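You operate a simulated robot arm through the tools that you are given. There is no shell and no other tool.

You are at the controls of a simulated robot arm. One attempt, no reset.

## Task
Free the hook from the motor, park the trolley and wind the hook up clear.
Fine: brake to LOWER, wind the hook down out of the bail, tow by the red grip, brake to HOLD before winding up; the motor stays.

It is judged by the outcome, as a careful person would: the job done as asked, and still so three seconds after it is handed in. It fails if anything else is knocked over, pushed out of place, dropped, spilled or broken.

## Robot
A 7-joint arm with a two-finger parallel gripper, fixed in place. Base frame: the origin is on the floor under the middle of its stand, x ahead of it, y to its left, z up. Units: mm, degrees, N and s.
With the tool pointing down near the work surface it reaches from about 180 to 760 mm from the base axis. Its first joint turns from -143.0 to 143.0 degrees. Payload 3 kg.
The tool frame sits at the grasp point between the pads (the TCP): z along the fingers, y along the line on which they close. The tips reach 30 mm beyond it. The gripper opens to 94 mm. The fingers are 28 mm wide and 10 mm thick; the gripper's body (50 by 96 mm) begins 55 mm behind the TCP.
Orientation is that of the tool frame in the base frame, as a unit quaternion [x, y, z, w]. With the fingers straight down and closing along the base's y, the tool's x points along the base's -x, its y along +y and its z along -z.

## Interface
- The arm moves only by the tool nudge_tool. Its argument "series" is a list that holds one entry, the list of rows, each a list of 7 numbers: the shift along the tool's x, y, z in cm, then the turn, a rotation vector about the tool's x, y, z in degrees, then the opening, from 0 (shut) to 1 (fully open). In form: [[[tx, ty, tz, wx, wy, wz, claw], ...]]. A call has 1 to 20 rows; each row shifts and turns the commanded pose from where the row before left it, along the tool's axes as they then stand. Each row takes 0.2 s and may step no farther than 50 mm and 8.6 degrees from the row before; otherwise, or with a gripper value out of range, the whole call is refused. A pose out of reach is approached as far as the arm can. The call stops where the force on the tool passes 90 N (or 10 N more than at its start, if that is more) or the arm is blocked; 0.2 s more then pass. The fingers move at their own pace (about 72 mm/s each) and stop on an object; they squeeze with about 31 N. The grip force told is the motor's: it shows also when the fingers shut on nothing. Time passes only in rows, and 0.2 s behind the last, so rows that do not move let the fingers close. It gives the time, the measured TCP pose, the force on the tool (base axes), the opening and the grip force at its end, in the units of the frame above (readings bear some noise), with the torque about the TCP (base axes, N m) and any sound that the robot's microphone picked up.
- Cameras (640 x 400 px; columns grow to the right, rows downward): "scene" is fixed at [219.8, -650.5, 1782.9]; the picture's right is [0.61, -0.79, 0.00], its down [-0.54, -0.41, -0.74] and it looks along [0.59, 0.45, -0.67] (base axes); focal length 371 px, centre (320, 200). "wrist" rides on the gripper at [76, 14, -103] in the tool frame; the picture's right is [-0.18, 0.98, 0.00], its down [-0.75, -0.14, -0.64] and it looks along [-0.63, -0.12, 0.77] (tool axes); focal length 243 px, centre (320, 200). There is no depth. A picture from a camera that has moved, and an enlarged one, comes with that camera's place and axes in the base frame and with its lens.
- get_image(camera): a new picture of that camera. It takes no simulated time.
- enlarge(camera, box): a new picture of the part [left, top, right, bottom] of that camera's present view, enlarged. It takes no simulated time.
- close_job(): hands the job in; it is judged then, once.

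Places have to be worked out from the pictures, the camera data and where the tool is seen. Open the gripper and draw the arm clear of the work before you hand the job in, unless the task says otherwise.

The tools are called by a JSON object that holds its "name" and its "arguments". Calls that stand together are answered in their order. nudge_tool: Moves the arm, as the interface text tells. Its arguments: {"type":"object","properties":{"series":{"type":"array"}},"required":["series"]} The other tools are called the same way: get_image (camera) takes a picture; enlarge (camera, box) takes an enlarged picture of a part of a camera's view; close_job () hands the job in.

At the start:

```text
time_s: 0.0
ee_pos: [449.5, 4.8, 1364.0]
tcp_rot: [0.001, 1.0, 0.0, 0.0]
ft_force: [-0.3, 0.6, -0.2]
ft_torque: [0.02, 0.0, 0.0]
gripper_width: 93.9
finger_force: 0.0
```

scene: 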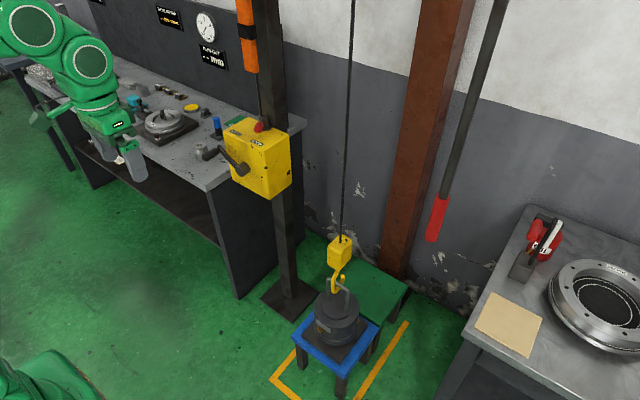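
wrist: 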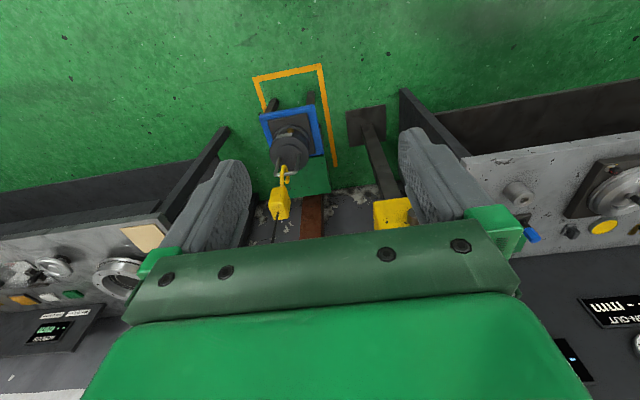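

I'll begin by taking closer looks at the scene: the winch box, hook, motor, red grip and any labels.

{"name": "enlarge", "arguments": {"camera": "scene", "box": [200, 90, 320, 210]}}

{"name": "enlarge", "arguments": {"camera": "scene", "box": [260, 220, 420, 400]}}

{"name": "enlarge", "arguments": {"camera": "scene", "box": [320, 0, 560, 260]}}

{"name": "enlarge", "arguments": {"camera": "wrist", "box": [220, 60, 440, 260]}}

```text
3.33 times, centred on (260, 150) of scene
camera zoom: at [219.8, -650.5, 1782.9], right [0.61, -0.79, 0.0], down [-0.54, -0.41, -0.74], along [0.59, 0.45, -0.67], focal length 1236 px, centre (520, 367)
```

zoom: 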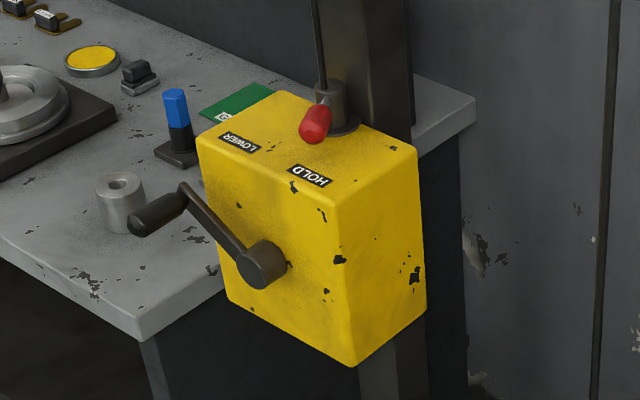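

```text
2.22 times, centred on (340, 310) of scene
camera zoom: at [219.8, -650.5, 1782.9], right [0.61, -0.79, 0.0], down [-0.54, -0.41, -0.74], along [0.59, 0.45, -0.67], focal length 824 px, centre (276, -44)
```

zoom: 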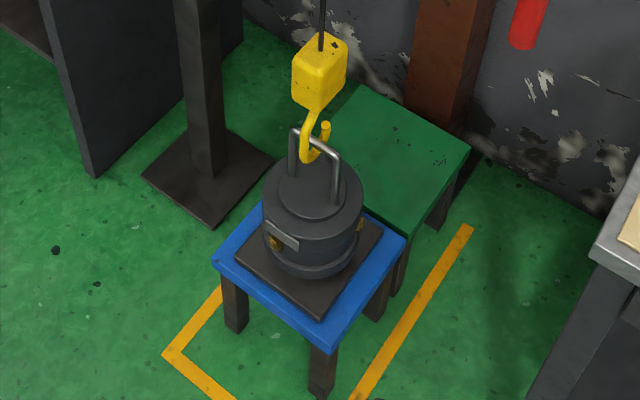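

```text
1.54 times, centred on (440, 130) of scene
camera zoom: at [219.8, -650.5, 1782.9], right [0.61, -0.79, 0.0], down [-0.54, -0.41, -0.74], along [0.59, 0.45, -0.67], focal length 570 px, centre (135, 308)
```

zoom: 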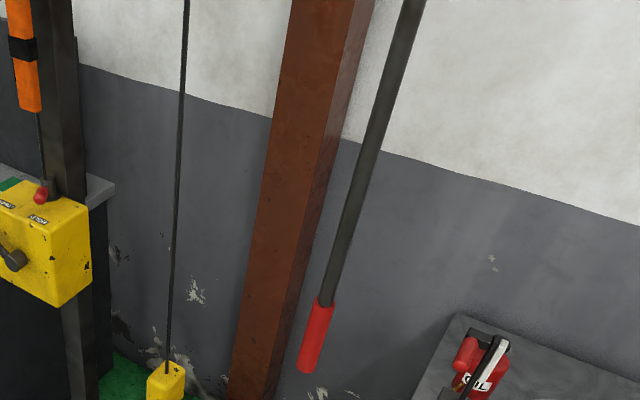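

```text
2.00 times, centred on (330, 160) of wrist
camera zoom: at [373.8, 17.7, 1467.9], right [0.18, 0.98, 0.0], down [0.75, -0.14, 0.64], along [0.63, -0.12, -0.77], focal length 485 px, centre (300, 280)
```

zoom: 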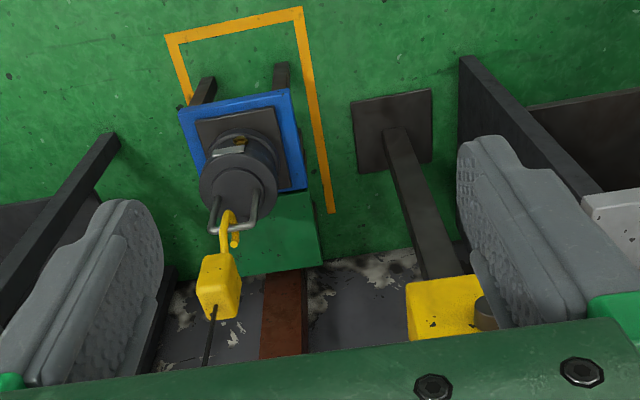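

The hook block works out at about (890, -222, 825) and the winch box's lower front corner at about (900, 92, 880). I need better views, including of the trolley overhead, so I pitch the tool up 45° in place and look.

{"name": "nudge_tool", "arguments": {"series": [[[0, 0, 0, 0, -8.2, 0, 1], [0, 0, 0, 0, -8.2, 0, 1], [0, 0, 0, 0, -8.2, 0, 1], [0, 0, 0, 0, -8.2, 0, 1], [0, 0, 0, 0, -8.2, 0, 1], [0, 0, 0, 0, -4, 0, 1]]]}}

{"name": "get_image", "arguments": {"camera": "wrist"}}

{"name": "get_image", "arguments": {"camera": "scene"}}

```text
time_s: 1.4
ee_pos: [448.4, 4.4, 1364.8]
tcp_rot: [0.0, 0.923, -0.001, 0.384]
ft_force: [1.0, -0.1, -0.4]
ft_torque: [-0.01, -0.01, -0.01]
gripper_width: 94.1
finger_force: 0.1
```

```text
taken
camera wrist: at [323.2, 17.3, 1383.5], right [0.13, 0.98, 0.13], down [0.08, -0.14, 0.99], along [0.99, -0.12, -0.09], focal length 243 px, centre (320, 200)
```

wrist: 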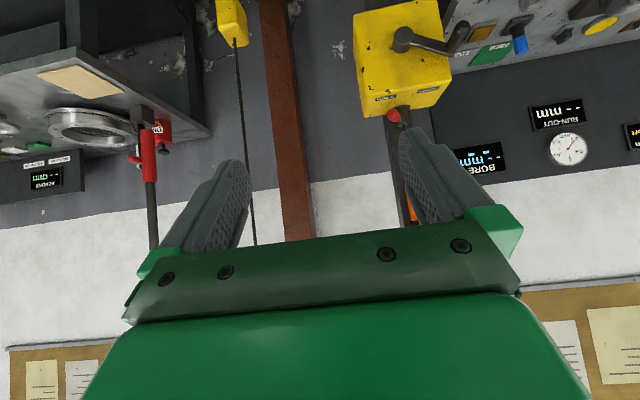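

```text
taken
```

scene: 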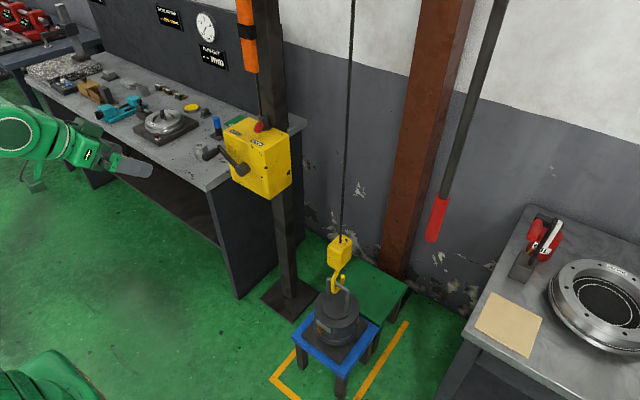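

The wrist camera now looks horizontally at the winch and the red grip, upside down. I enlarge those regions.

{"name": "enlarge", "arguments": {"camera": "wrist", "box": [340, 0, 500, 130]}}

{"name": "enlarge", "arguments": {"camera": "wrist", "box": [80, 90, 240, 260]}}

{"name": "enlarge", "arguments": {"camera": "wrist", "box": [180, 0, 340, 100]}}

```text
3.08 times, centred on (420, 65) of wrist
camera zoom: at [323.2, 17.3, 1383.5], right [0.13, 0.98, 0.13], down [0.08, -0.14, 0.99], along [0.99, -0.12, -0.09], focal length 746 px, centre (12, 615)
```

zoom: 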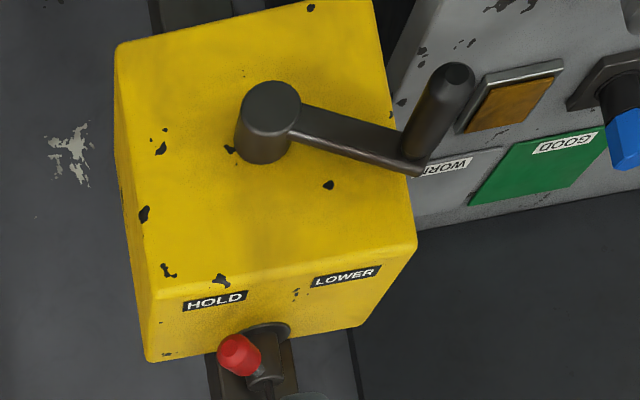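

```text
2.35 times, centred on (160, 175) of wrist
camera zoom: at [323.2, 17.3, 1383.5], right [0.13, 0.98, 0.13], down [0.08, -0.14, 0.99], along [0.99, -0.12, -0.09], focal length 571 px, centre (696, 259)
```

zoom: 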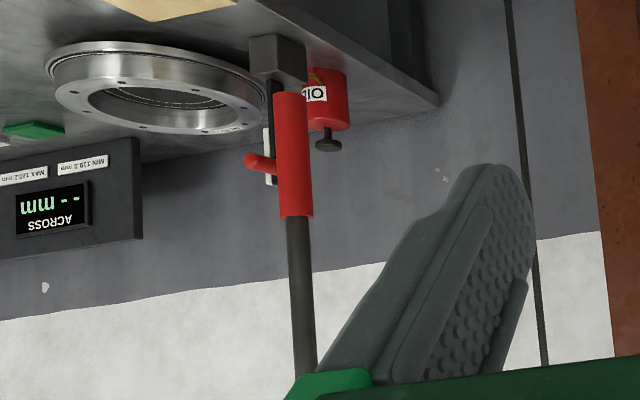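

```text
4.00 times, centred on (260, 50) of wrist
camera zoom: at [323.2, 17.3, 1383.5], right [0.13, 0.98, 0.13], down [0.08, -0.14, 0.99], along [0.99, -0.12, -0.09], focal length 970 px, centre (560, 800)
```

zoom: 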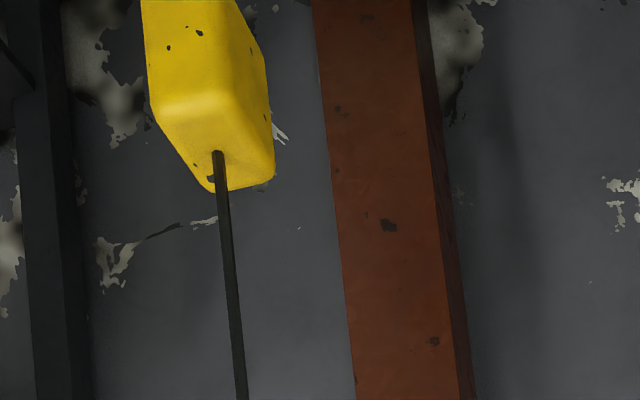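

Triangulating both views: crank handle about x 815–868, y≈288, z≈1043; hub (888, 204, 978), crank radius about 105; red grip about (899, -492, 1150). Next I pitch the tool further to look up at the rail and trolley.

{"name": "nudge_tool", "arguments": {"series": [[[0, 0, 0, 0, -8.5, 0, 1], [0, 0, 0, 0, -8.5, 0, 1], [0, 0, 0, 0, -8.5, 0, 1], [0, 0, 0, 0, -8.5, 0, 1], [0, 0, 0, 0, -8.5, 0, 1], [0, 0, 0, 0, -8.5, 0, 1]]]}}

{"name": "get_image", "arguments": {"camera": "wrist"}}

```text
time_s: 2.8
ee_pos: [481.9, 6.0, 1429.3]
tcp_rot: [0.0, 0.671, 0.005, 0.742]
ft_force: [0.0, 1.4, -0.4]
ft_torque: [0.0, -0.03, 0.0]
gripper_width: 94.1
finger_force: 0.1
out of reach, approached as far as the arm can: row 5, 6
```

```text
taken
camera wrist: at [387.1, 18.1, 1343.2], right [-0.03, 0.98, 0.19], down [-0.71, -0.15, 0.68], along [0.7, -0.12, 0.7], focal length 243 px, centre (320, 200)
```

wrist: 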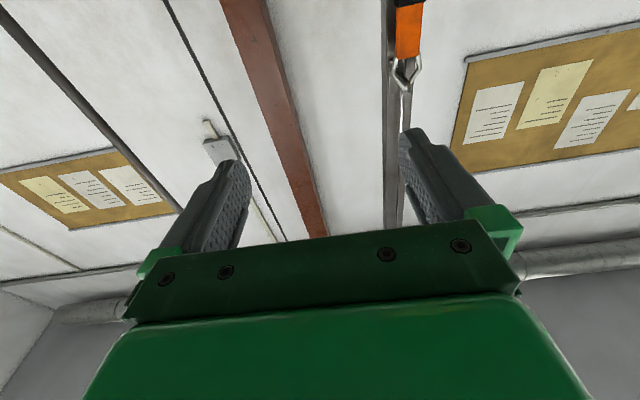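

The rail isn't in view yet. I move forward and down to a more comfortable pose and then pitch further up to see the trolley.

{"name": "nudge_tool", "arguments": {"series": [[[2, 0, 4, 0, 0, 0, 1], [2, 0, 4, 0, 0, 0, 1], [2, 0, 4, 0, 0, 0, 1], [2, 0, 3, 0, 0, 0, 1], [0, 0, 0, 0, -8, 0, 1], [0, 0, 0, 0, -8, 0, 1], [0, 0, 0, 0, -8, 0, 1]]]}}

{"name": "get_image", "arguments": {"camera": "wrist"}}

{"name": "get_image", "arguments": {"camera": "scene"}}

```text
time_s: 4.4
ee_pos: [635.1, -10.9, 1382.6]
tcp_rot: [0.0, 0.558, 0.0, 0.83]
ft_force: [0.5, 0.0, -0.3]
ft_torque: [0.01, 0.02, -0.01]
gripper_width: 93.8
finger_force: 0.0
out of reach, approached as far as the arm can: row 6, 7
```

```text
taken
camera wrist: at [570.0, 2.7, 1274.5], right [-0.07, 0.98, 0.17], down [-0.88, -0.14, 0.46], along [0.47, -0.12, 0.87], focal length 243 px, centre (320, 200)
```

wrist: 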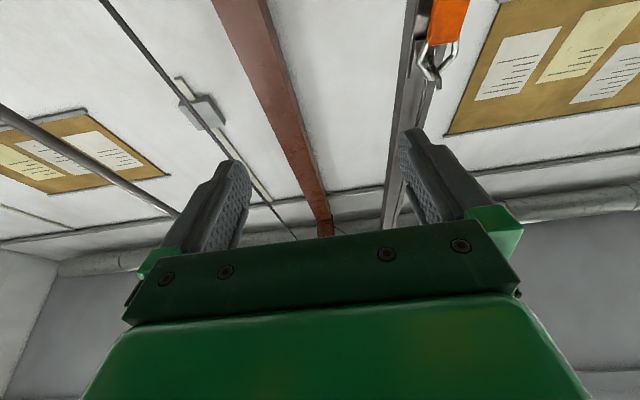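

```text
taken
```

scene: 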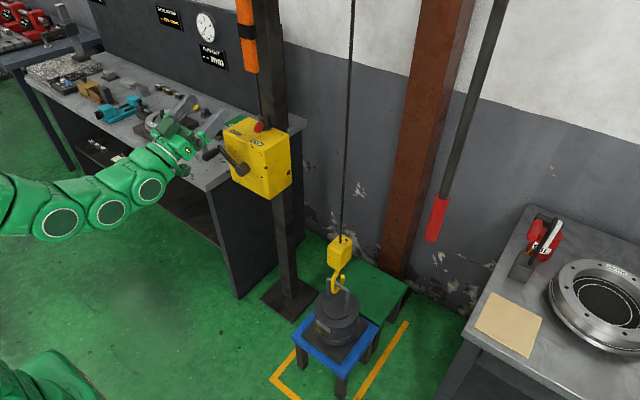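

I enlarge the area where the column, rope and rod converge overhead.

{"name": "enlarge", "arguments": {"camera": "wrist", "box": [200, 140, 440, 250]}}

{"name": "enlarge", "arguments": {"camera": "wrist", "box": [60, 60, 260, 220]}}

{"name": "enlarge", "arguments": {"camera": "wrist", "box": [370, 0, 500, 110]}}

```text
2.67 times, centred on (320, 195) of wrist
camera zoom: at [570.0, 2.7, 1274.5], right [-0.07, 0.98, 0.17], down [-0.88, -0.14, 0.46], along [0.47, -0.12, 0.87], focal length 647 px, centre (320, 213)
```

zoom: 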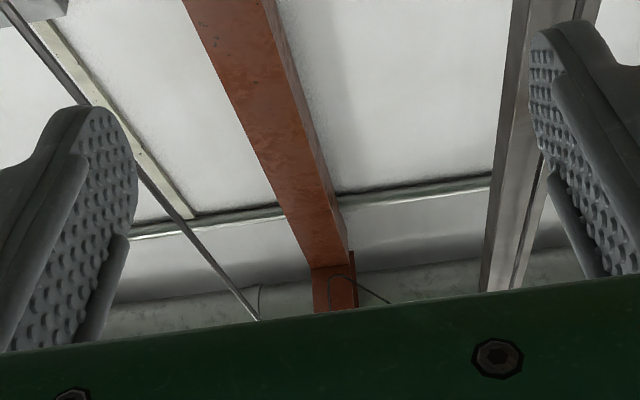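

```text
2.50 times, centred on (160, 140) of wrist
camera zoom: at [570.0, 2.7, 1274.5], right [-0.07, 0.98, 0.17], down [-0.88, -0.14, 0.46], along [0.47, -0.12, 0.87], focal length 606 px, centre (720, 350)
```

zoom: 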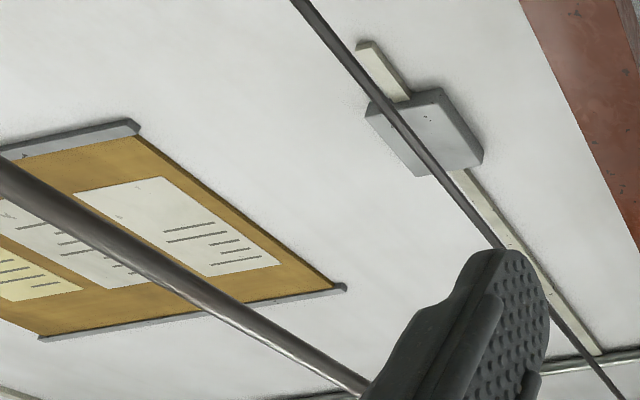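

```text
3.64 times, centred on (435, 55) of wrist
camera zoom: at [570.0, 2.7, 1274.5], right [-0.07, 0.98, 0.17], down [-0.88, -0.14, 0.46], along [0.47, -0.12, 0.87], focal length 882 px, centre (-98, 727)
```

zoom: 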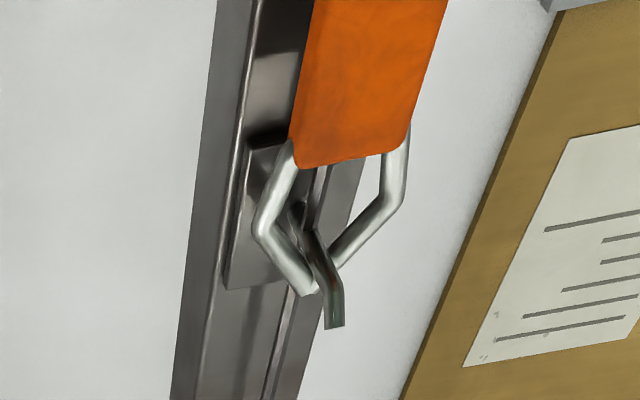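

The column top is partly hidden by the gripper. I raise the arm about 30 cm and back a little so the trolley comes at a lower elevation in the view.

{"name": "nudge_tool", "arguments": {"series": [[[-4.5, 0, 0.3, 0, 0, 0, 1], [-4.5, 0, 0.3, 0, 0, 0, 1], [-4.5, 0, 0.3, 0, 0, 0, 1], [-4.5, 0, 0.3, 0, 0, 0, 1], [-4.5, 0, 0.3, 0, 0, 0, 1], [-4.5, 0, 0.3, 0, 0, 0, 1], [-4.5, 0, 0.3, 0, 0, 0, 1]]]}}

{"name": "get_image", "arguments": {"camera": "wrist"}}

```text
time_s: 6.0
ee_pos: [537.1, -9.4, 1681.6]
tcp_rot: [0.002, 0.559, 0.001, 0.829]
ft_force: [-0.1, -0.6, 0.2]
ft_torque: [0.01, 0.03, -0.01]
gripper_width: 93.9
finger_force: 0.1
```

```text
taken
camera wrist: at [470.9, 3.4, 1573.6], right [-0.07, 0.98, 0.17], down [-0.88, -0.14, 0.46], along [0.48, -0.12, 0.87], focal length 243 px, centre (320, 200)
```

wrist: 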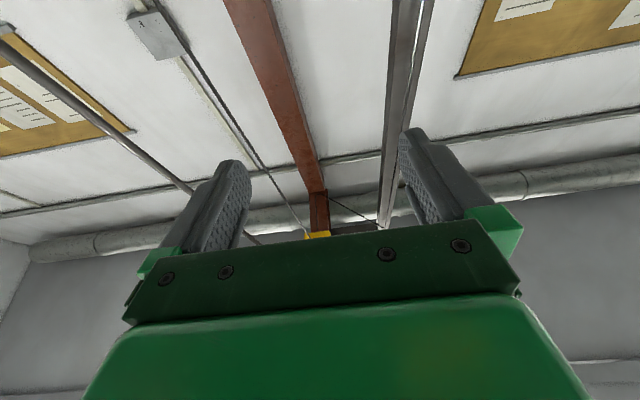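

A yellow part (trolley) appears at the bottom edge of the visible area. I go higher and pitch slightly more.

{"name": "nudge_tool", "arguments": {"series": [[[-4.5, 0, -1, 0, 0, 0, 1], [-4.5, 0, -1, 0, 0, 0, 1], [-4.5, 0, -1, 0, 0, 0, 1], [-4.5, 0, -1, 0, -6, 0, 1], [0, 0, 0, 0, -8, 0, 1]]]}}

{"name": "get_image", "arguments": {"camera": "wrist"}}

```text
time_s: 7.2
ee_pos: [433.3, -10.0, 1834.7]
tcp_rot: [0.0, 0.454, 0.0, 0.891]
ft_force: [0.3, 0.4, 0.6]
ft_torque: [0.03, -0.03, -0.01]
gripper_width: 94.1
finger_force: 0.1
```

```text
taken
camera wrist: at [394.7, 3.4, 1714.3], right [-0.11, 0.98, 0.15], down [-0.96, -0.14, 0.23], along [0.25, -0.12, 0.96], focal length 243 px, centre (320, 200)
```

wrist: 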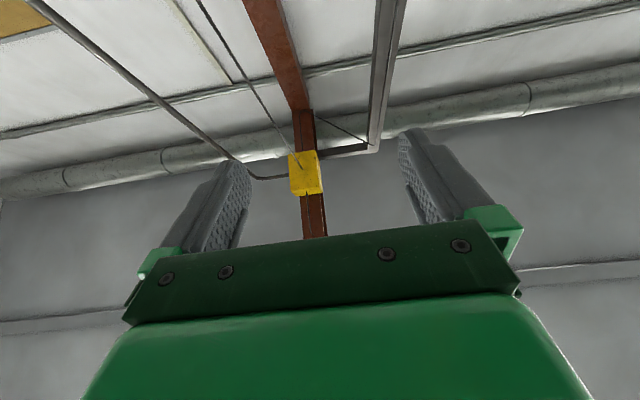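

The trolley rides on a cantilever beam running along x, with the grip's rod bent off its side. I enlarge for marks such as PARK.

{"name": "enlarge", "arguments": {"camera": "wrist", "box": [220, 100, 400, 245]}}

{"name": "enlarge", "arguments": {"camera": "wrist", "box": [270, 130, 350, 180]}}

{"name": "enlarge", "arguments": {"camera": "wrist", "box": [270, 180, 350, 240]}}

```text
2.76 times, centred on (310, 172) of wrist
camera zoom: at [394.7, 3.4, 1714.3], right [-0.11, 0.98, 0.15], down [-0.96, -0.14, 0.23], along [0.25, -0.12, 0.96], focal length 669 px, centre (348, 276)
```

zoom: 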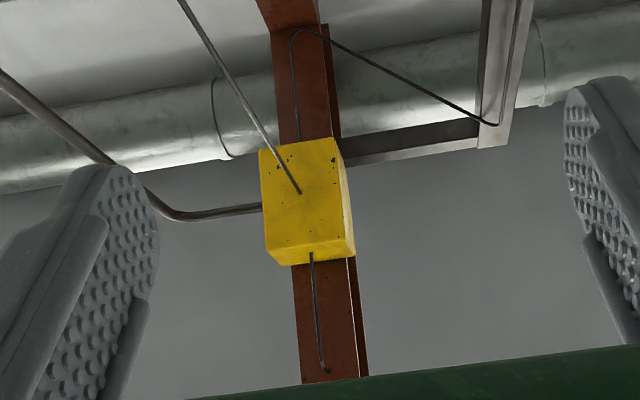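

```text
8.00 times, centred on (310, 155) of wrist
camera zoom: at [394.7, 3.4, 1714.3], right [-0.11, 0.98, 0.15], down [-0.96, -0.14, 0.23], along [0.25, -0.12, 0.96], focal length 1941 px, centre (400, 560)
```

zoom: 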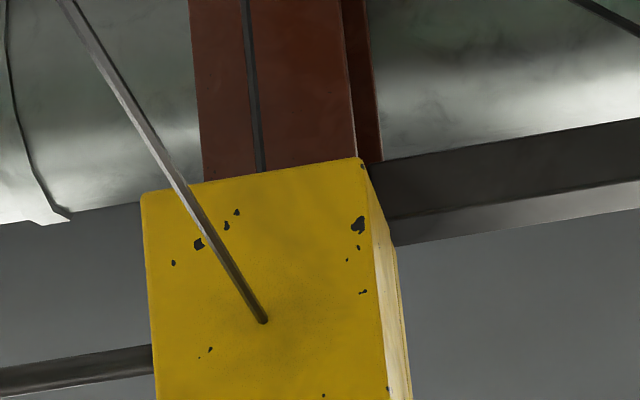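

```text
6.67 times, centred on (310, 210) of wrist
camera zoom: at [394.7, 3.4, 1714.3], right [-0.11, 0.98, 0.15], down [-0.96, -0.14, 0.23], along [0.25, -0.12, 0.96], focal length 1618 px, centre (387, 133)
```

zoom: 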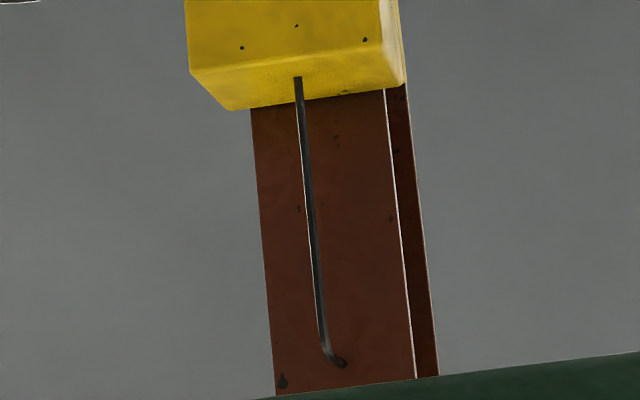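

The beam runs from a column at x≈1250 out toward the robot, with the trolley at z≈2925. I still need to find the parking mark, so I pitch up further to see the beam's free end.

{"name": "nudge_tool", "arguments": {"series": [[[0, 0, 0, 0, -8, 0, 1], [0, 0, 0, 0, -8, 0, 1], [0, 0, 0, 0, -8, 0, 1]]]}}

{"name": "get_image", "arguments": {"camera": "wrist"}}

{"name": "enlarge", "arguments": {"camera": "scene", "box": [240, 230, 480, 400]}}

```text
time_s: 8.0
ee_pos: [434.8, -11.3, 1835.1]
tcp_rot: [0.002, 0.258, 0.0, 0.966]
ft_force: [0.2, 0.0, 0.2]
ft_torque: [-0.01, -0.02, 0.0]
gripper_width: 93.9
finger_force: 0.1
```

```text
taken
camera wrist: at [449.0, 2.4, 1708.7], right [-0.16, 0.98, 0.1], down [-0.97, -0.14, -0.18], along [-0.16, -0.12, 0.98], focal length 243 px, centre (320, 200)
```

wrist: 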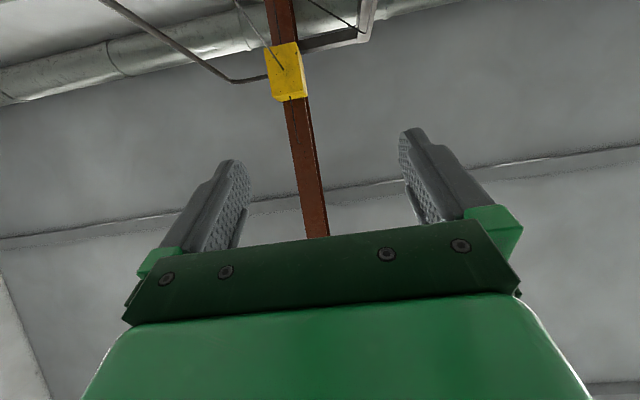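

```text
2.35 times, centred on (360, 315) of scene
camera zoom: at [219.8, -650.5, 1782.9], right [0.61, -0.79, 0.0], down [-0.54, -0.41, -0.74], along [0.59, 0.45, -0.67], focal length 872 px, centre (226, -71)
```

zoom: 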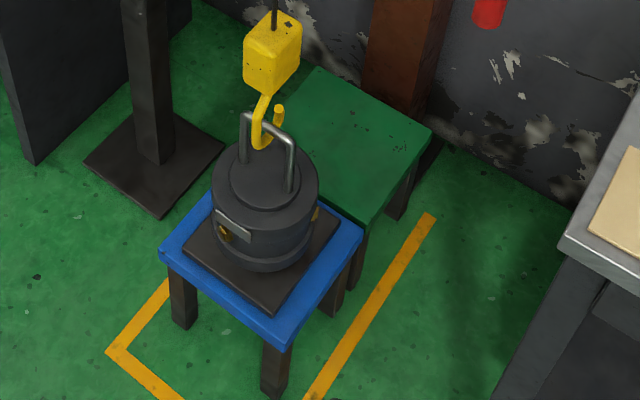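

The beam continues a long way toward the robot. I enlarge it for stops or marks.

{"name": "enlarge", "arguments": {"camera": "wrist", "box": [250, 30, 350, 130]}}

{"name": "enlarge", "arguments": {"camera": "wrist", "box": [270, 120, 370, 240]}}

```text
4.00 times, centred on (300, 80) of wrist
camera zoom: at [449.0, 2.4, 1708.7], right [-0.16, 0.98, 0.1], down [-0.97, -0.14, -0.18], along [-0.16, -0.12, 0.98], focal length 970 px, centre (400, 680)
```

zoom: 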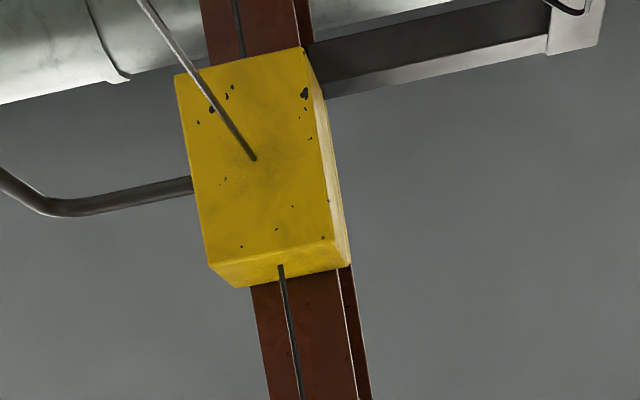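

```text
3.33 times, centred on (320, 180) of wrist
camera zoom: at [449.0, 2.4, 1708.7], right [-0.16, 0.98, 0.1], down [-0.97, -0.14, -0.18], along [-0.16, -0.12, 0.98], focal length 809 px, centre (320, 267)
```

zoom: 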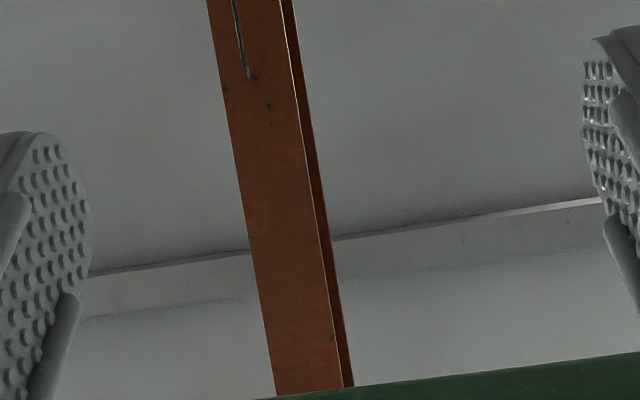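

No mark on the underside or left side of the beam. I swing right and yaw back to look at the beam's right-hand side and the whole surroundings there.

{"name": "nudge_tool", "arguments": {"series": [[[0, -2, 0, 0, 6.7, 0, 1], [0, -4, 0, 0, 6.7, 0, 1], [0, -4.5, 0, 0, 6.6, 0, 1], [-0.6, -4.5, -0.7, 0, 0, 0, 1], [-0.6, -4.5, -0.7, 0, 0, 0, 1], [-0.6, -4.5, -0.7, 0, 0, 0, 1], [-0.6, -4.5, -0.7, 0, 0, 0, 1], [-0.6, -4.5, -0.7, 0, 0, 0, 1], [-0.6, -4.5, -0.7, 0, 0, 0, 1], [0, -4.5, 0, 0, 0, 0, 1], [0, -4.5, 0, 0, 0, 0, 1], [0, 0, 0, -6.1, 0, 5.1, 1], [0, 0, 0, -6.1, 0, 5.1, 1], [0, 0, 0, -6.1, 0, 5.1, 1], [0, 0, 0, -6.1, 0, 5.1, 1]]]}}

{"name": "get_image", "arguments": {"camera": "wrist"}}

```text
time_s: 11.2
ee_pos: [374.5, -454.3, 1820.5]
tcp_rot: [-0.116, 0.408, 0.248, 0.871]
ft_force: [7.0, 4.3, 0.2]
ft_torque: [0.17, -0.32, 0.04]
gripper_width: 93.8
finger_force: 0.0
out of reach, approached as far as the arm can: row 14, 15
```

```text
taken
camera wrist: at [341.5, -460.4, 1697.5], right [-0.62, 0.77, 0.14], down [-0.76, -0.63, 0.17], along [0.22, 0.0, 0.98], focal length 243 px, centre (320, 200)
```

wrist: 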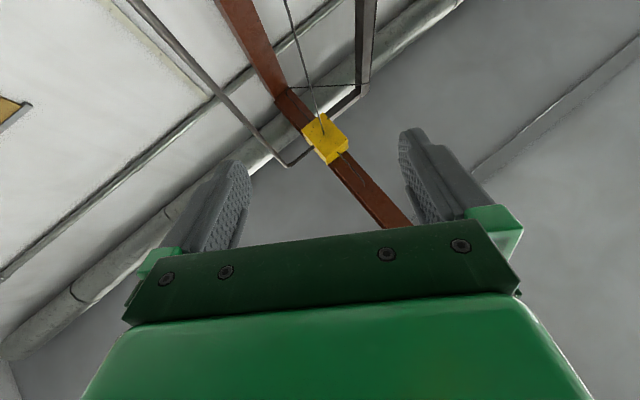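

I enlarge the beam and trolley from this side.

{"name": "enlarge", "arguments": {"camera": "wrist", "box": [250, 60, 430, 230]}}

{"name": "enlarge", "arguments": {"camera": "wrist", "box": [270, 90, 370, 170]}}

{"name": "get_image", "arguments": {"camera": "scene"}}

```text
2.35 times, centred on (340, 145) of wrist
camera zoom: at [341.5, -460.4, 1697.5], right [-0.62, 0.77, 0.14], down [-0.76, -0.63, 0.17], along [0.22, 0.0, 0.98], focal length 571 px, centre (273, 329)
```

zoom: 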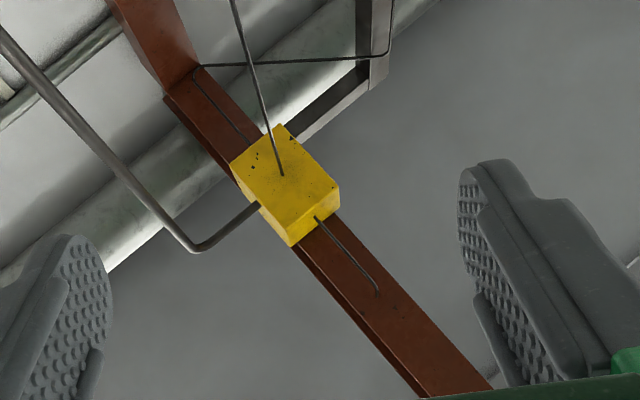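

```text
5.00 times, centred on (320, 130) of wrist
camera zoom: at [341.5, -460.4, 1697.5], right [-0.62, 0.77, 0.14], down [-0.76, -0.63, 0.17], along [0.22, 0.0, 0.98], focal length 1213 px, centre (320, 550)
```

zoom: 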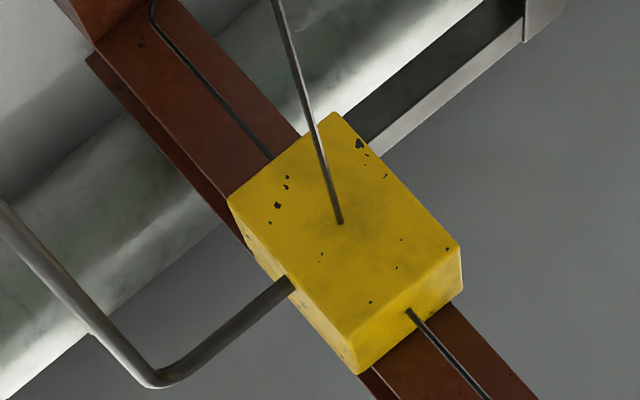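

```text
taken
```

scene: 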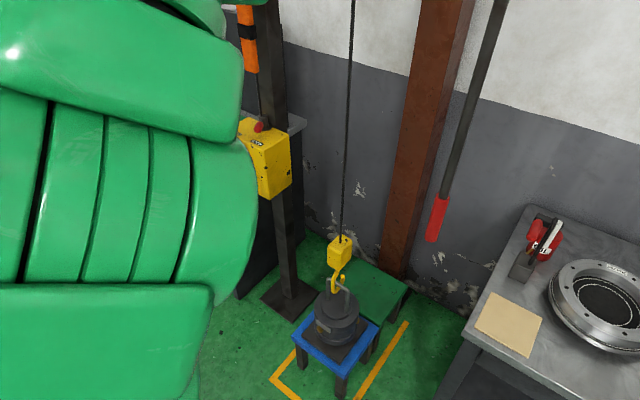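

No mark on the beam from this side either. I return to zero yaw and pitch down to then inspect the hook, grip and right-hand area up close.

{"name": "nudge_tool", "arguments": {"series": [[[0, 0, 0, 6.1, 0, -5.1, 1], [0, 0, 0, 6.1, 0, -5.1, 1], [0, 0, 0, 6.1, 0, -5.1, 1], [0, 0, 0, 6.1, 0, -5.1, 1], [0, 2, 0, 0, 8.3, 0, 1], [0, 2, 0, 0, 8.3, 0, 1], [0, 2, 0, 0, 8.3, 0, 1], [0, 2, 0, 0, 8.3, 0, 1], [0, 2, 0, 0, 8.3, 0, 1], [0, 2, 0, 0, 8.3, 0, 1], [0, 2, 0, 0, 8.3, 0, 1], [0, 2, 0, 0, 8.3, 0, 1]]]}}

{"name": "get_image", "arguments": {"camera": "wrist"}}

```text
time_s: 13.8
ee_pos: [372.0, -287.6, 1767.0]
tcp_rot: [-0.013, 0.786, -0.021, 0.618]
ft_force: [0.5, -0.1, -0.3]
ft_torque: [0.01, -0.03, 0.0]
gripper_width: 93.8
finger_force: 0.1
out of reach, approached as far as the arm can: row 8, 9, 10, 11, 12
```

```text
taken
camera wrist: at [254.5, -277.1, 1717.2], right [0.05, 0.99, 0.13], down [-0.44, -0.09, 0.89], along [0.89, -0.1, 0.44], focal length 243 px, centre (320, 200)
```

wrist: 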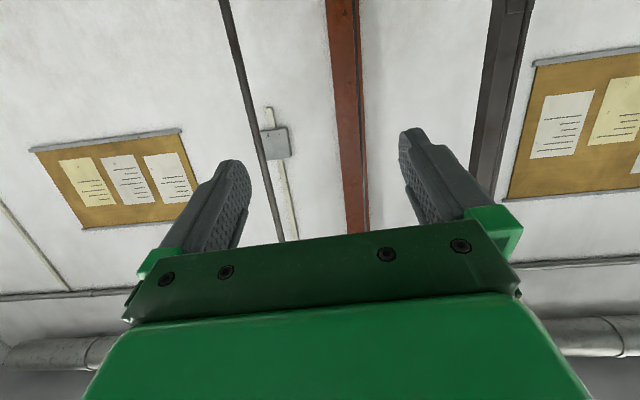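

The fold limits pitch here. I move forward and down, then pitch the tool down to view the hook, motor and stands.

{"name": "nudge_tool", "arguments": {"series": [[[3.94, 0, 2.82, 0, 0, 0, 1], [3.94, 0, 2.82, 0, 0, 0, 1], [3.94, 0, 2.82, 0, 0, 0, 1], [3.94, 0, 2.82, 0, 0, 0, 1], [3.94, 0, 2.82, 0, 0, 0, 1], [3.94, 0, 2.82, 0, 0, 0, 1], [3.94, 0, 2.82, 0, 0, 0, 1], [3.94, 0, 2.82, 0, 0, 0, 1], [3.94, 0, 2.82, 0, 0, 0, 1], [3.94, 0, 2.82, 0, 0, 0, 1], [0, 0, 0, 0, 8, 0, 1], [0, 0, 0, 0, 8, 0, 1], [0, 0, 0, 0, 8, 0, 1], [0, 0, 0, 0, 8, 0, 1], [0, 0, 0, 0, 8, 0, 1]]]}}

{"name": "get_image", "arguments": {"camera": "wrist"}}

{"name": "get_image", "arguments": {"camera": "scene"}}

```text
time_s: 17.0
ee_pos: [531.2, -311.5, 1310.0]
tcp_rot: [-0.003, 0.958, -0.026, 0.287]
ft_force: [-0.8, -0.1, -0.3]
ft_torque: [-0.03, -0.05, 0.02]
gripper_width: 94.0
finger_force: 0.1
```

```text
taken
camera wrist: at [411.7, -295.2, 1353.6], right [0.16, 0.99, 0.05], down [0.28, -0.09, 0.96], along [0.95, -0.14, -0.29], focal length 243 px, centre (320, 200)
```

wrist: 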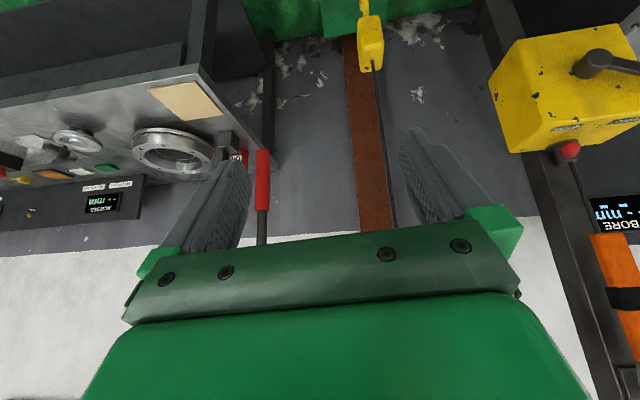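

```text
taken
```

scene: 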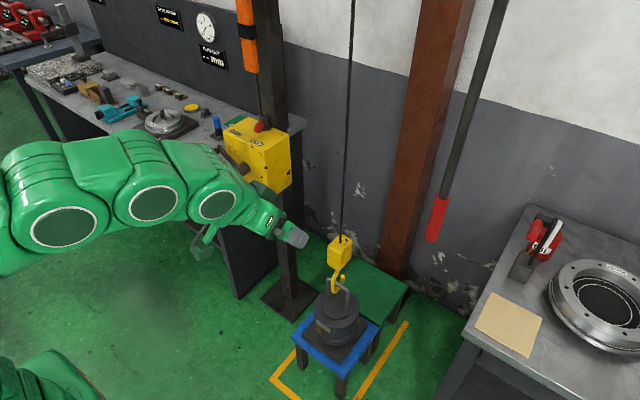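

I pitch down another 24° to bring the hook, stands and floor lines into view.

{"name": "nudge_tool", "arguments": {"series": [[[0, 0, 0, 0, 8, 0, 1], [0, 0, 0, 0, 8, 0, 1], [0, 0, 0, 0, 8, 0, 1]]]}}

{"name": "get_image", "arguments": {"camera": "wrist"}}

{"name": "enlarge", "arguments": {"camera": "wrist", "box": [290, 60, 450, 200]}}

```text
time_s: 17.8
ee_pos: [532.3, -311.6, 1308.8]
tcp_rot: [0.001, 0.996, -0.025, 0.081]
ft_force: [0.1, 0.0, -0.1]
ft_torque: [-0.02, 0.01, 0.02]
gripper_width: 94.1
finger_force: 0.1
```

```text
taken
camera wrist: at [440.1, -292.6, 1398.1], right [0.19, 0.98, -0.02], down [0.64, -0.11, 0.76], along [0.75, -0.16, -0.65], focal length 243 px, centre (320, 200)
```

wrist: 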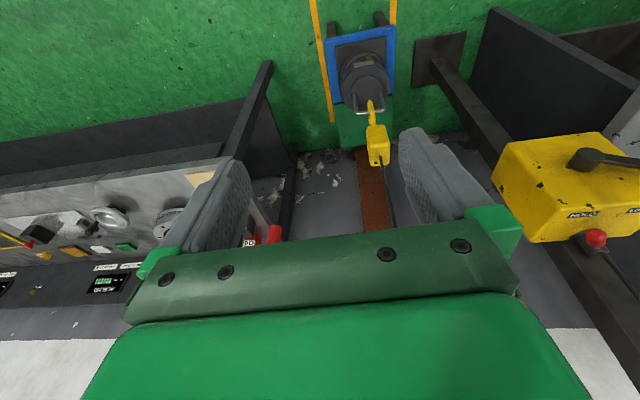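

```text
2.86 times, centred on (370, 130) of wrist
camera zoom: at [440.1, -292.6, 1398.1], right [0.19, 0.98, -0.02], down [0.64, -0.11, 0.76], along [0.75, -0.16, -0.65], focal length 693 px, centre (177, 400)
```

zoom: 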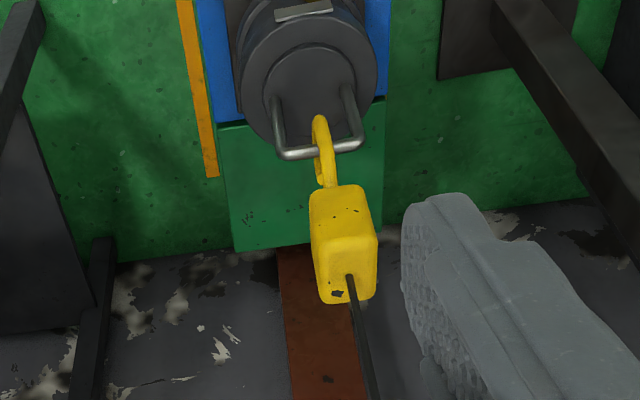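

I zoom tightly onto the hook to see which way its mouth opens.

{"name": "enlarge", "arguments": {"camera": "wrist", "box": [345, 80, 395, 130]}}

{"name": "enlarge", "arguments": {"camera": "scene", "box": [310, 225, 370, 315]}}

{"name": "enlarge", "arguments": {"camera": "wrist", "box": [480, 120, 640, 280]}}

```text
8.00 times, centred on (370, 105) of wrist
camera zoom: at [440.1, -292.6, 1398.1], right [0.19, 0.98, -0.02], down [0.64, -0.11, 0.76], along [0.75, -0.16, -0.65], focal length 1941 px, centre (-80, 960)
```

zoom: 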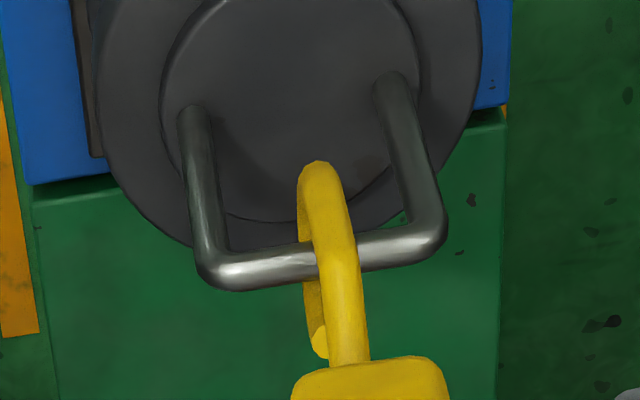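

```text
4.44 times, centred on (340, 270) of scene
camera zoom: at [219.8, -650.5, 1782.9], right [0.61, -0.79, 0.0], down [-0.54, -0.41, -0.74], along [0.59, 0.45, -0.67], focal length 1648 px, centre (231, -111)
```

zoom: 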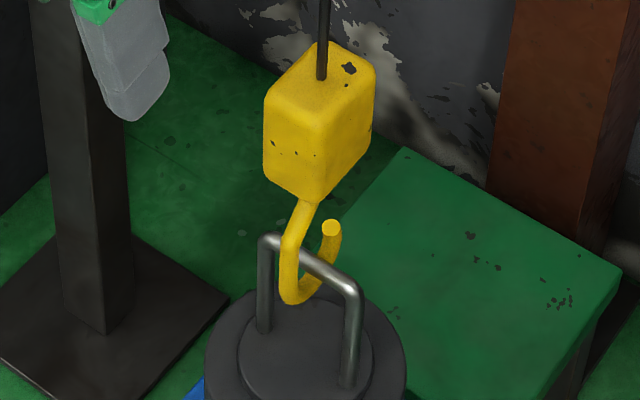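

```text
2.50 times, centred on (560, 200) of wrist
camera zoom: at [440.1, -292.6, 1398.1], right [0.19, 0.98, -0.02], down [0.64, -0.11, 0.76], along [0.75, -0.16, -0.65], focal length 606 px, centre (-280, 200)
```

zoom: 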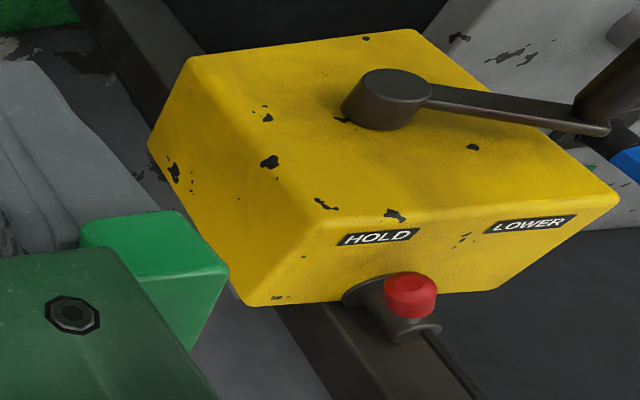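

The hook's tip is on the far (+x) side of the bail bar, so after lowering it must be towed toward the robot (-x). The brake lever knob is at about (951, 163, 1135), with HOLD at y≈143 and LOWER at y≈243, pivoting near (1015, 195). I now bring the tool level in front of the winch.

{"name": "nudge_tool", "arguments": {"series": [[[0, 4.5, 0, 0, 0, 0, 1], [0, 4.5, 0, 0, 0, 0, 1], [0, 4.5, 0, 0, 0, 0, 1], [0, 4.5, 0, 0, 0, 0, 1], [0, 4.5, 0, 0, 0, 0, 1], [0, 4.5, 0, 0, 0, 0, 1], [0, 4.5, 0, 0, 0, 0, 1], [0, 4.5, 0, 0, 0, 0, 1], [0, 4, 0, 0, 0, 0, 1], [0, 0, 0, 0, -8, 0, 1], [0, 0, 0, 0, -8, 0, 1], [0, 0, 0, 0, -8, 0, 1], [0, 0, 0, 0, -8, 0, 1], [0, 0, 0, 0, -8, 0, 1], [0, 0, 0, 0, -8, 0, 1], [0, 0, 0, 0, -8, 0, 1], [0, 0, 0, 0, -8, 0, 1], [0, 0, 0, 0, -8, 0, 1]]]}}

{"name": "get_image", "arguments": {"camera": "wrist"}}

```text
time_s: 21.8
ee_pos: [529.0, 123.5, 1253.3]
tcp_rot: [0.009, 0.829, 0.068, 0.555]
ft_force: [0.3, 0.0, 0.6]
ft_torque: [0.01, 0.04, 0.01]
gripper_width: 93.8
finger_force: 0.0
out of reach, approached as far as the arm can: row 18
stopped in row 18: the arm was blocked; the commanded pose is now the measured one
```

```text
taken
camera wrist: at [404.7, 132.0, 1225.2], right [0.01, 0.96, 0.29], down [-0.29, -0.27, 0.92], along [0.96, -0.1, 0.28], focal length 243 px, centre (320, 200)
```

wrist: 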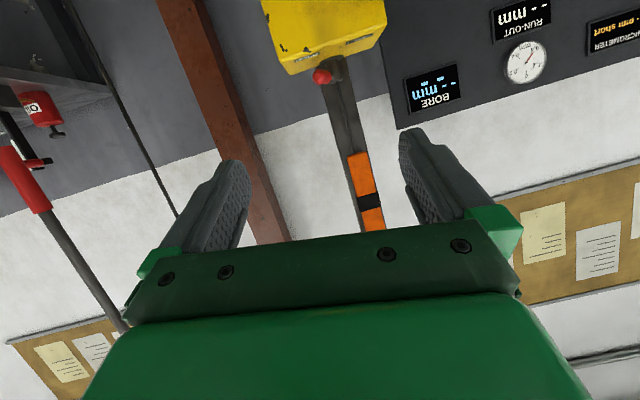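

The arm is folded too tightly here. I move forward about 17 cm first and then correct the orientation to level, pointing along +x.

{"name": "nudge_tool", "arguments": {"series": [[[-0.44, 0.09, 4.44, 0, 0, 0, 1], [-0.44, 0.09, 4.44, 0, 0, 0, 1], [-0.44, 0.09, 4.44, 0, 0, 0, 1], [-0.44, 0.09, 4.44, 0, 0, 0, 1], [0, 0, 0, 1.6, -7.45, -2.1, 1], [0, 0, 0, 1.6, -7.45, -2.1, 1], [0, 0, 0, 1.6, -7.45, -2.1, 1]]]}}

{"name": "get_image", "arguments": {"camera": "wrist"}}

{"name": "get_image", "arguments": {"camera": "scene"}}

```text
time_s: 23.4
ee_pos: [700.1, 143.0, 1219.7]
tcp_rot: [-0.002, 0.697, -0.002, 0.717]
ft_force: [1.0, -0.4, -0.2]
ft_torque: [0.0, 0.02, 0.05]
gripper_width: 93.8
finger_force: 0.1
```

```text
taken
camera wrist: at [599.5, 155.1, 1141.8], right [0.0, 0.98, 0.18], down [-0.66, -0.14, 0.74], along [0.75, -0.12, 0.65], focal length 243 px, centre (320, 200)
```

wrist: 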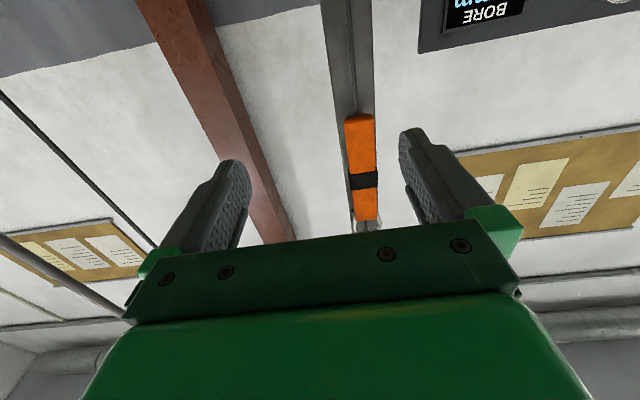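

```text
taken
```

scene: 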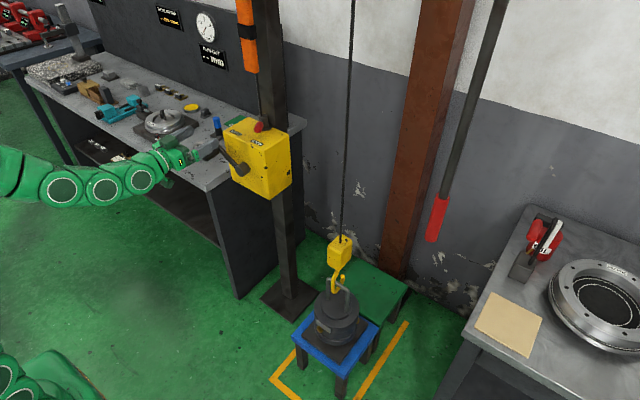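

The pose is level at (700, 143, 1220). I test the forward reach at this height, which is above the lever (z≈1135) and below the orange item (z≈1320).

{"name": "nudge_tool", "arguments": {"series": [[[0, 0, 4.5, 0, 0, 0, 0], [0, 0, 4.5, 0, 0, 0, 0], [0, 0, 4.5, 0, 0, 0, 0], [0, 0, 4.5, 0, 0, 0, 0], [0, 0, 0, 0, 0, 0, 0]]]}}

{"name": "get_image", "arguments": {"camera": "scene"}}

{"name": "get_image", "arguments": {"camera": "wrist"}}

```text
time_s: 24.6
ee_pos: [882.1, 140.1, 1223.4]
tcp_rot: [-0.002, 0.699, -0.001, 0.716]
ft_force: [-0.8, -0.1, -0.2]
ft_torque: [0.02, 0.01, -0.02]
gripper_width: 0.0
finger_force: 30.6
```

```text
taken
```

scene: 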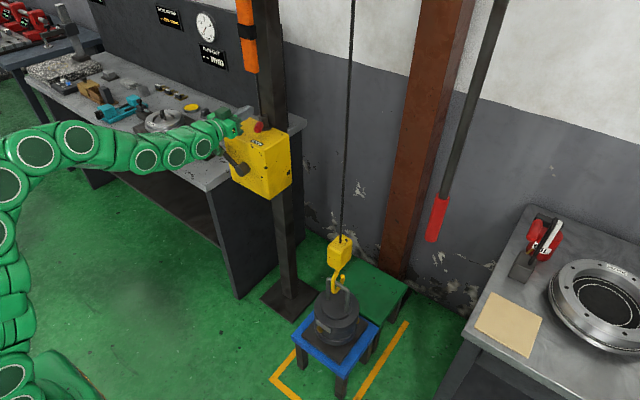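

```text
taken
camera wrist: at [780.7, 153.5, 1145.4], right [0.0, 0.98, 0.18], down [-0.66, -0.14, 0.74], along [0.75, -0.12, 0.65], focal length 243 px, centre (320, 200)
```

wrist: 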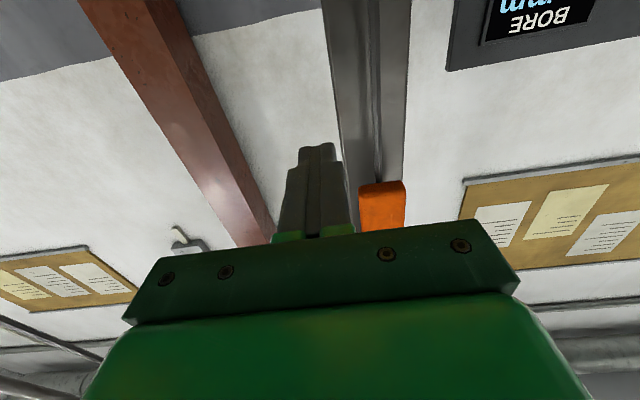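

Reach to x=882 is easy. The orange item's lower end is at about (974, 187, 1305), so I'll stay below that. I back off 10 cm and pitch the tool 40° down so the wrist camera can see the lever and fingertips.

{"name": "nudge_tool", "arguments": {"series": [[[0, 0, -5, 0, 0, 0, 0], [0, -2, -5, 0, 0, 0, 0], [0, 0, 0, 0, 8, 0, 0], [0, 0, 0, 0, 8, 0, 0], [0, 0, 0, 0, 8, 0, 0], [0, 0, 0, 0, 8, 0, 0], [0, 0, 0, 0, 8, 0, 0]]]}}

{"name": "get_image", "arguments": {"camera": "wrist"}}

{"name": "enlarge", "arguments": {"camera": "wrist", "box": [270, 0, 530, 160]}}

```text
refused: row 2 steps farther than a row can; nothing moved
```

```text
taken
camera wrist: at [780.7, 153.5, 1145.4], right [0.0, 0.98, 0.18], down [-0.66, -0.14, 0.74], along [0.75, -0.12, 0.65], focal length 243 px, centre (320, 200)
```

wrist: 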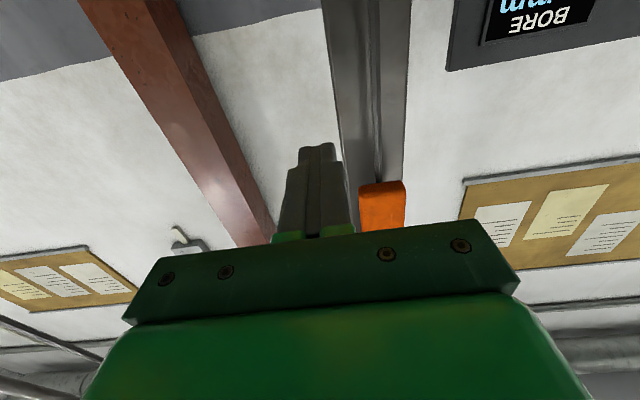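

```text
2.46 times, centred on (400, 80) of wrist
camera zoom: at [780.7, 153.5, 1145.4], right [0.0, 0.98, 0.18], down [-0.66, -0.14, 0.74], along [0.75, -0.12, 0.65], focal length 597 px, centre (123, 495)
```

zoom: 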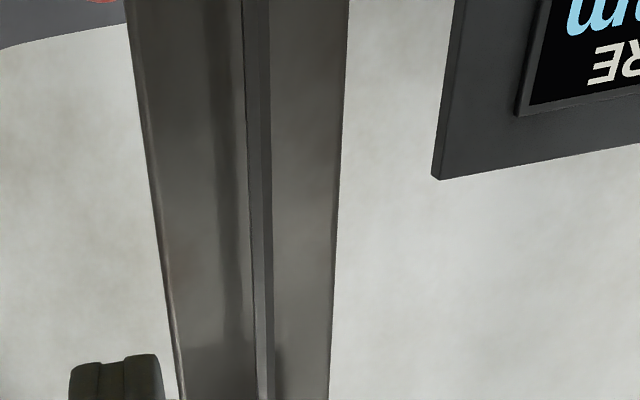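

The call was refused for one over-long step; nothing moved. I resend it with smaller steps.

{"name": "nudge_tool", "arguments": {"series": [[[0, -1, -4, 0, 0, 0, 0], [0, -1, -4, 0, 0, 0, 0], [0, 0, -3, 0, 0, 0, 0], [0, 0, 0, 0, 8, 0, 0], [0, 0, 0, 0, 8, 0, 0], [0, 0, 0, 0, 8, 0, 0], [0, 0, 0, 0, 8, 0, 0], [0, 0, 0, 0, 8, 0, 0]]]}}

{"name": "get_image", "arguments": {"camera": "wrist"}}

{"name": "enlarge", "arguments": {"camera": "wrist", "box": [270, 0, 530, 160]}}

```text
time_s: 26.4
ee_pos: [769.5, 121.9, 1220.0]
tcp_rot: [-0.001, 0.903, -0.002, 0.431]
ft_force: [0.4, 0.5, 0.9]
ft_torque: [-0.03, -0.02, 0.01]
gripper_width: 0.0
finger_force: 31.0
```

```text
taken
camera wrist: at [642.1, 134.6, 1225.2], right [0.12, 0.98, 0.14], down [-0.03, -0.14, 0.99], along [0.99, -0.12, 0.01], focal length 243 px, centre (320, 200)
```

wrist: 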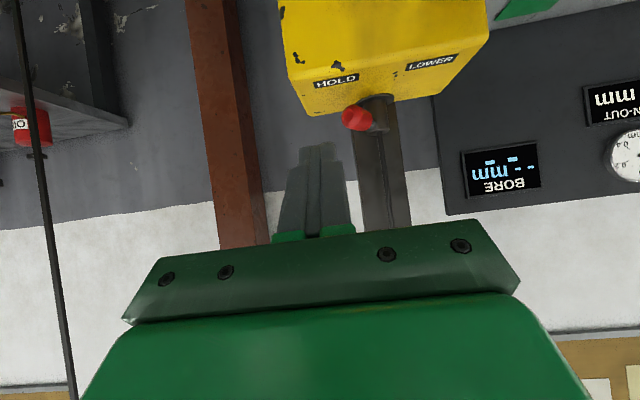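

```text
2.46 times, centred on (400, 80) of wrist
camera zoom: at [642.1, 134.6, 1225.2], right [0.12, 0.98, 0.14], down [-0.03, -0.14, 0.99], along [0.99, -0.12, 0.01], focal length 597 px, centre (123, 495)
```

zoom: 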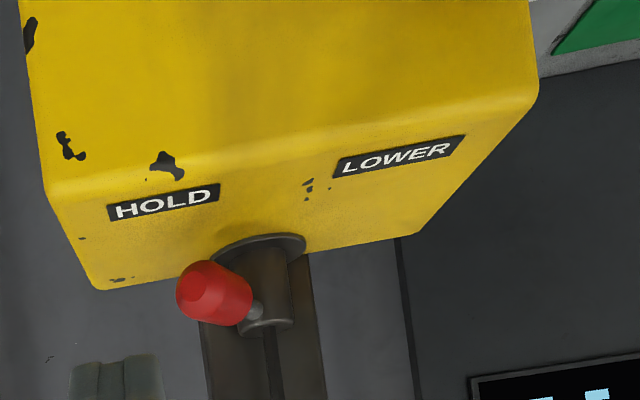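

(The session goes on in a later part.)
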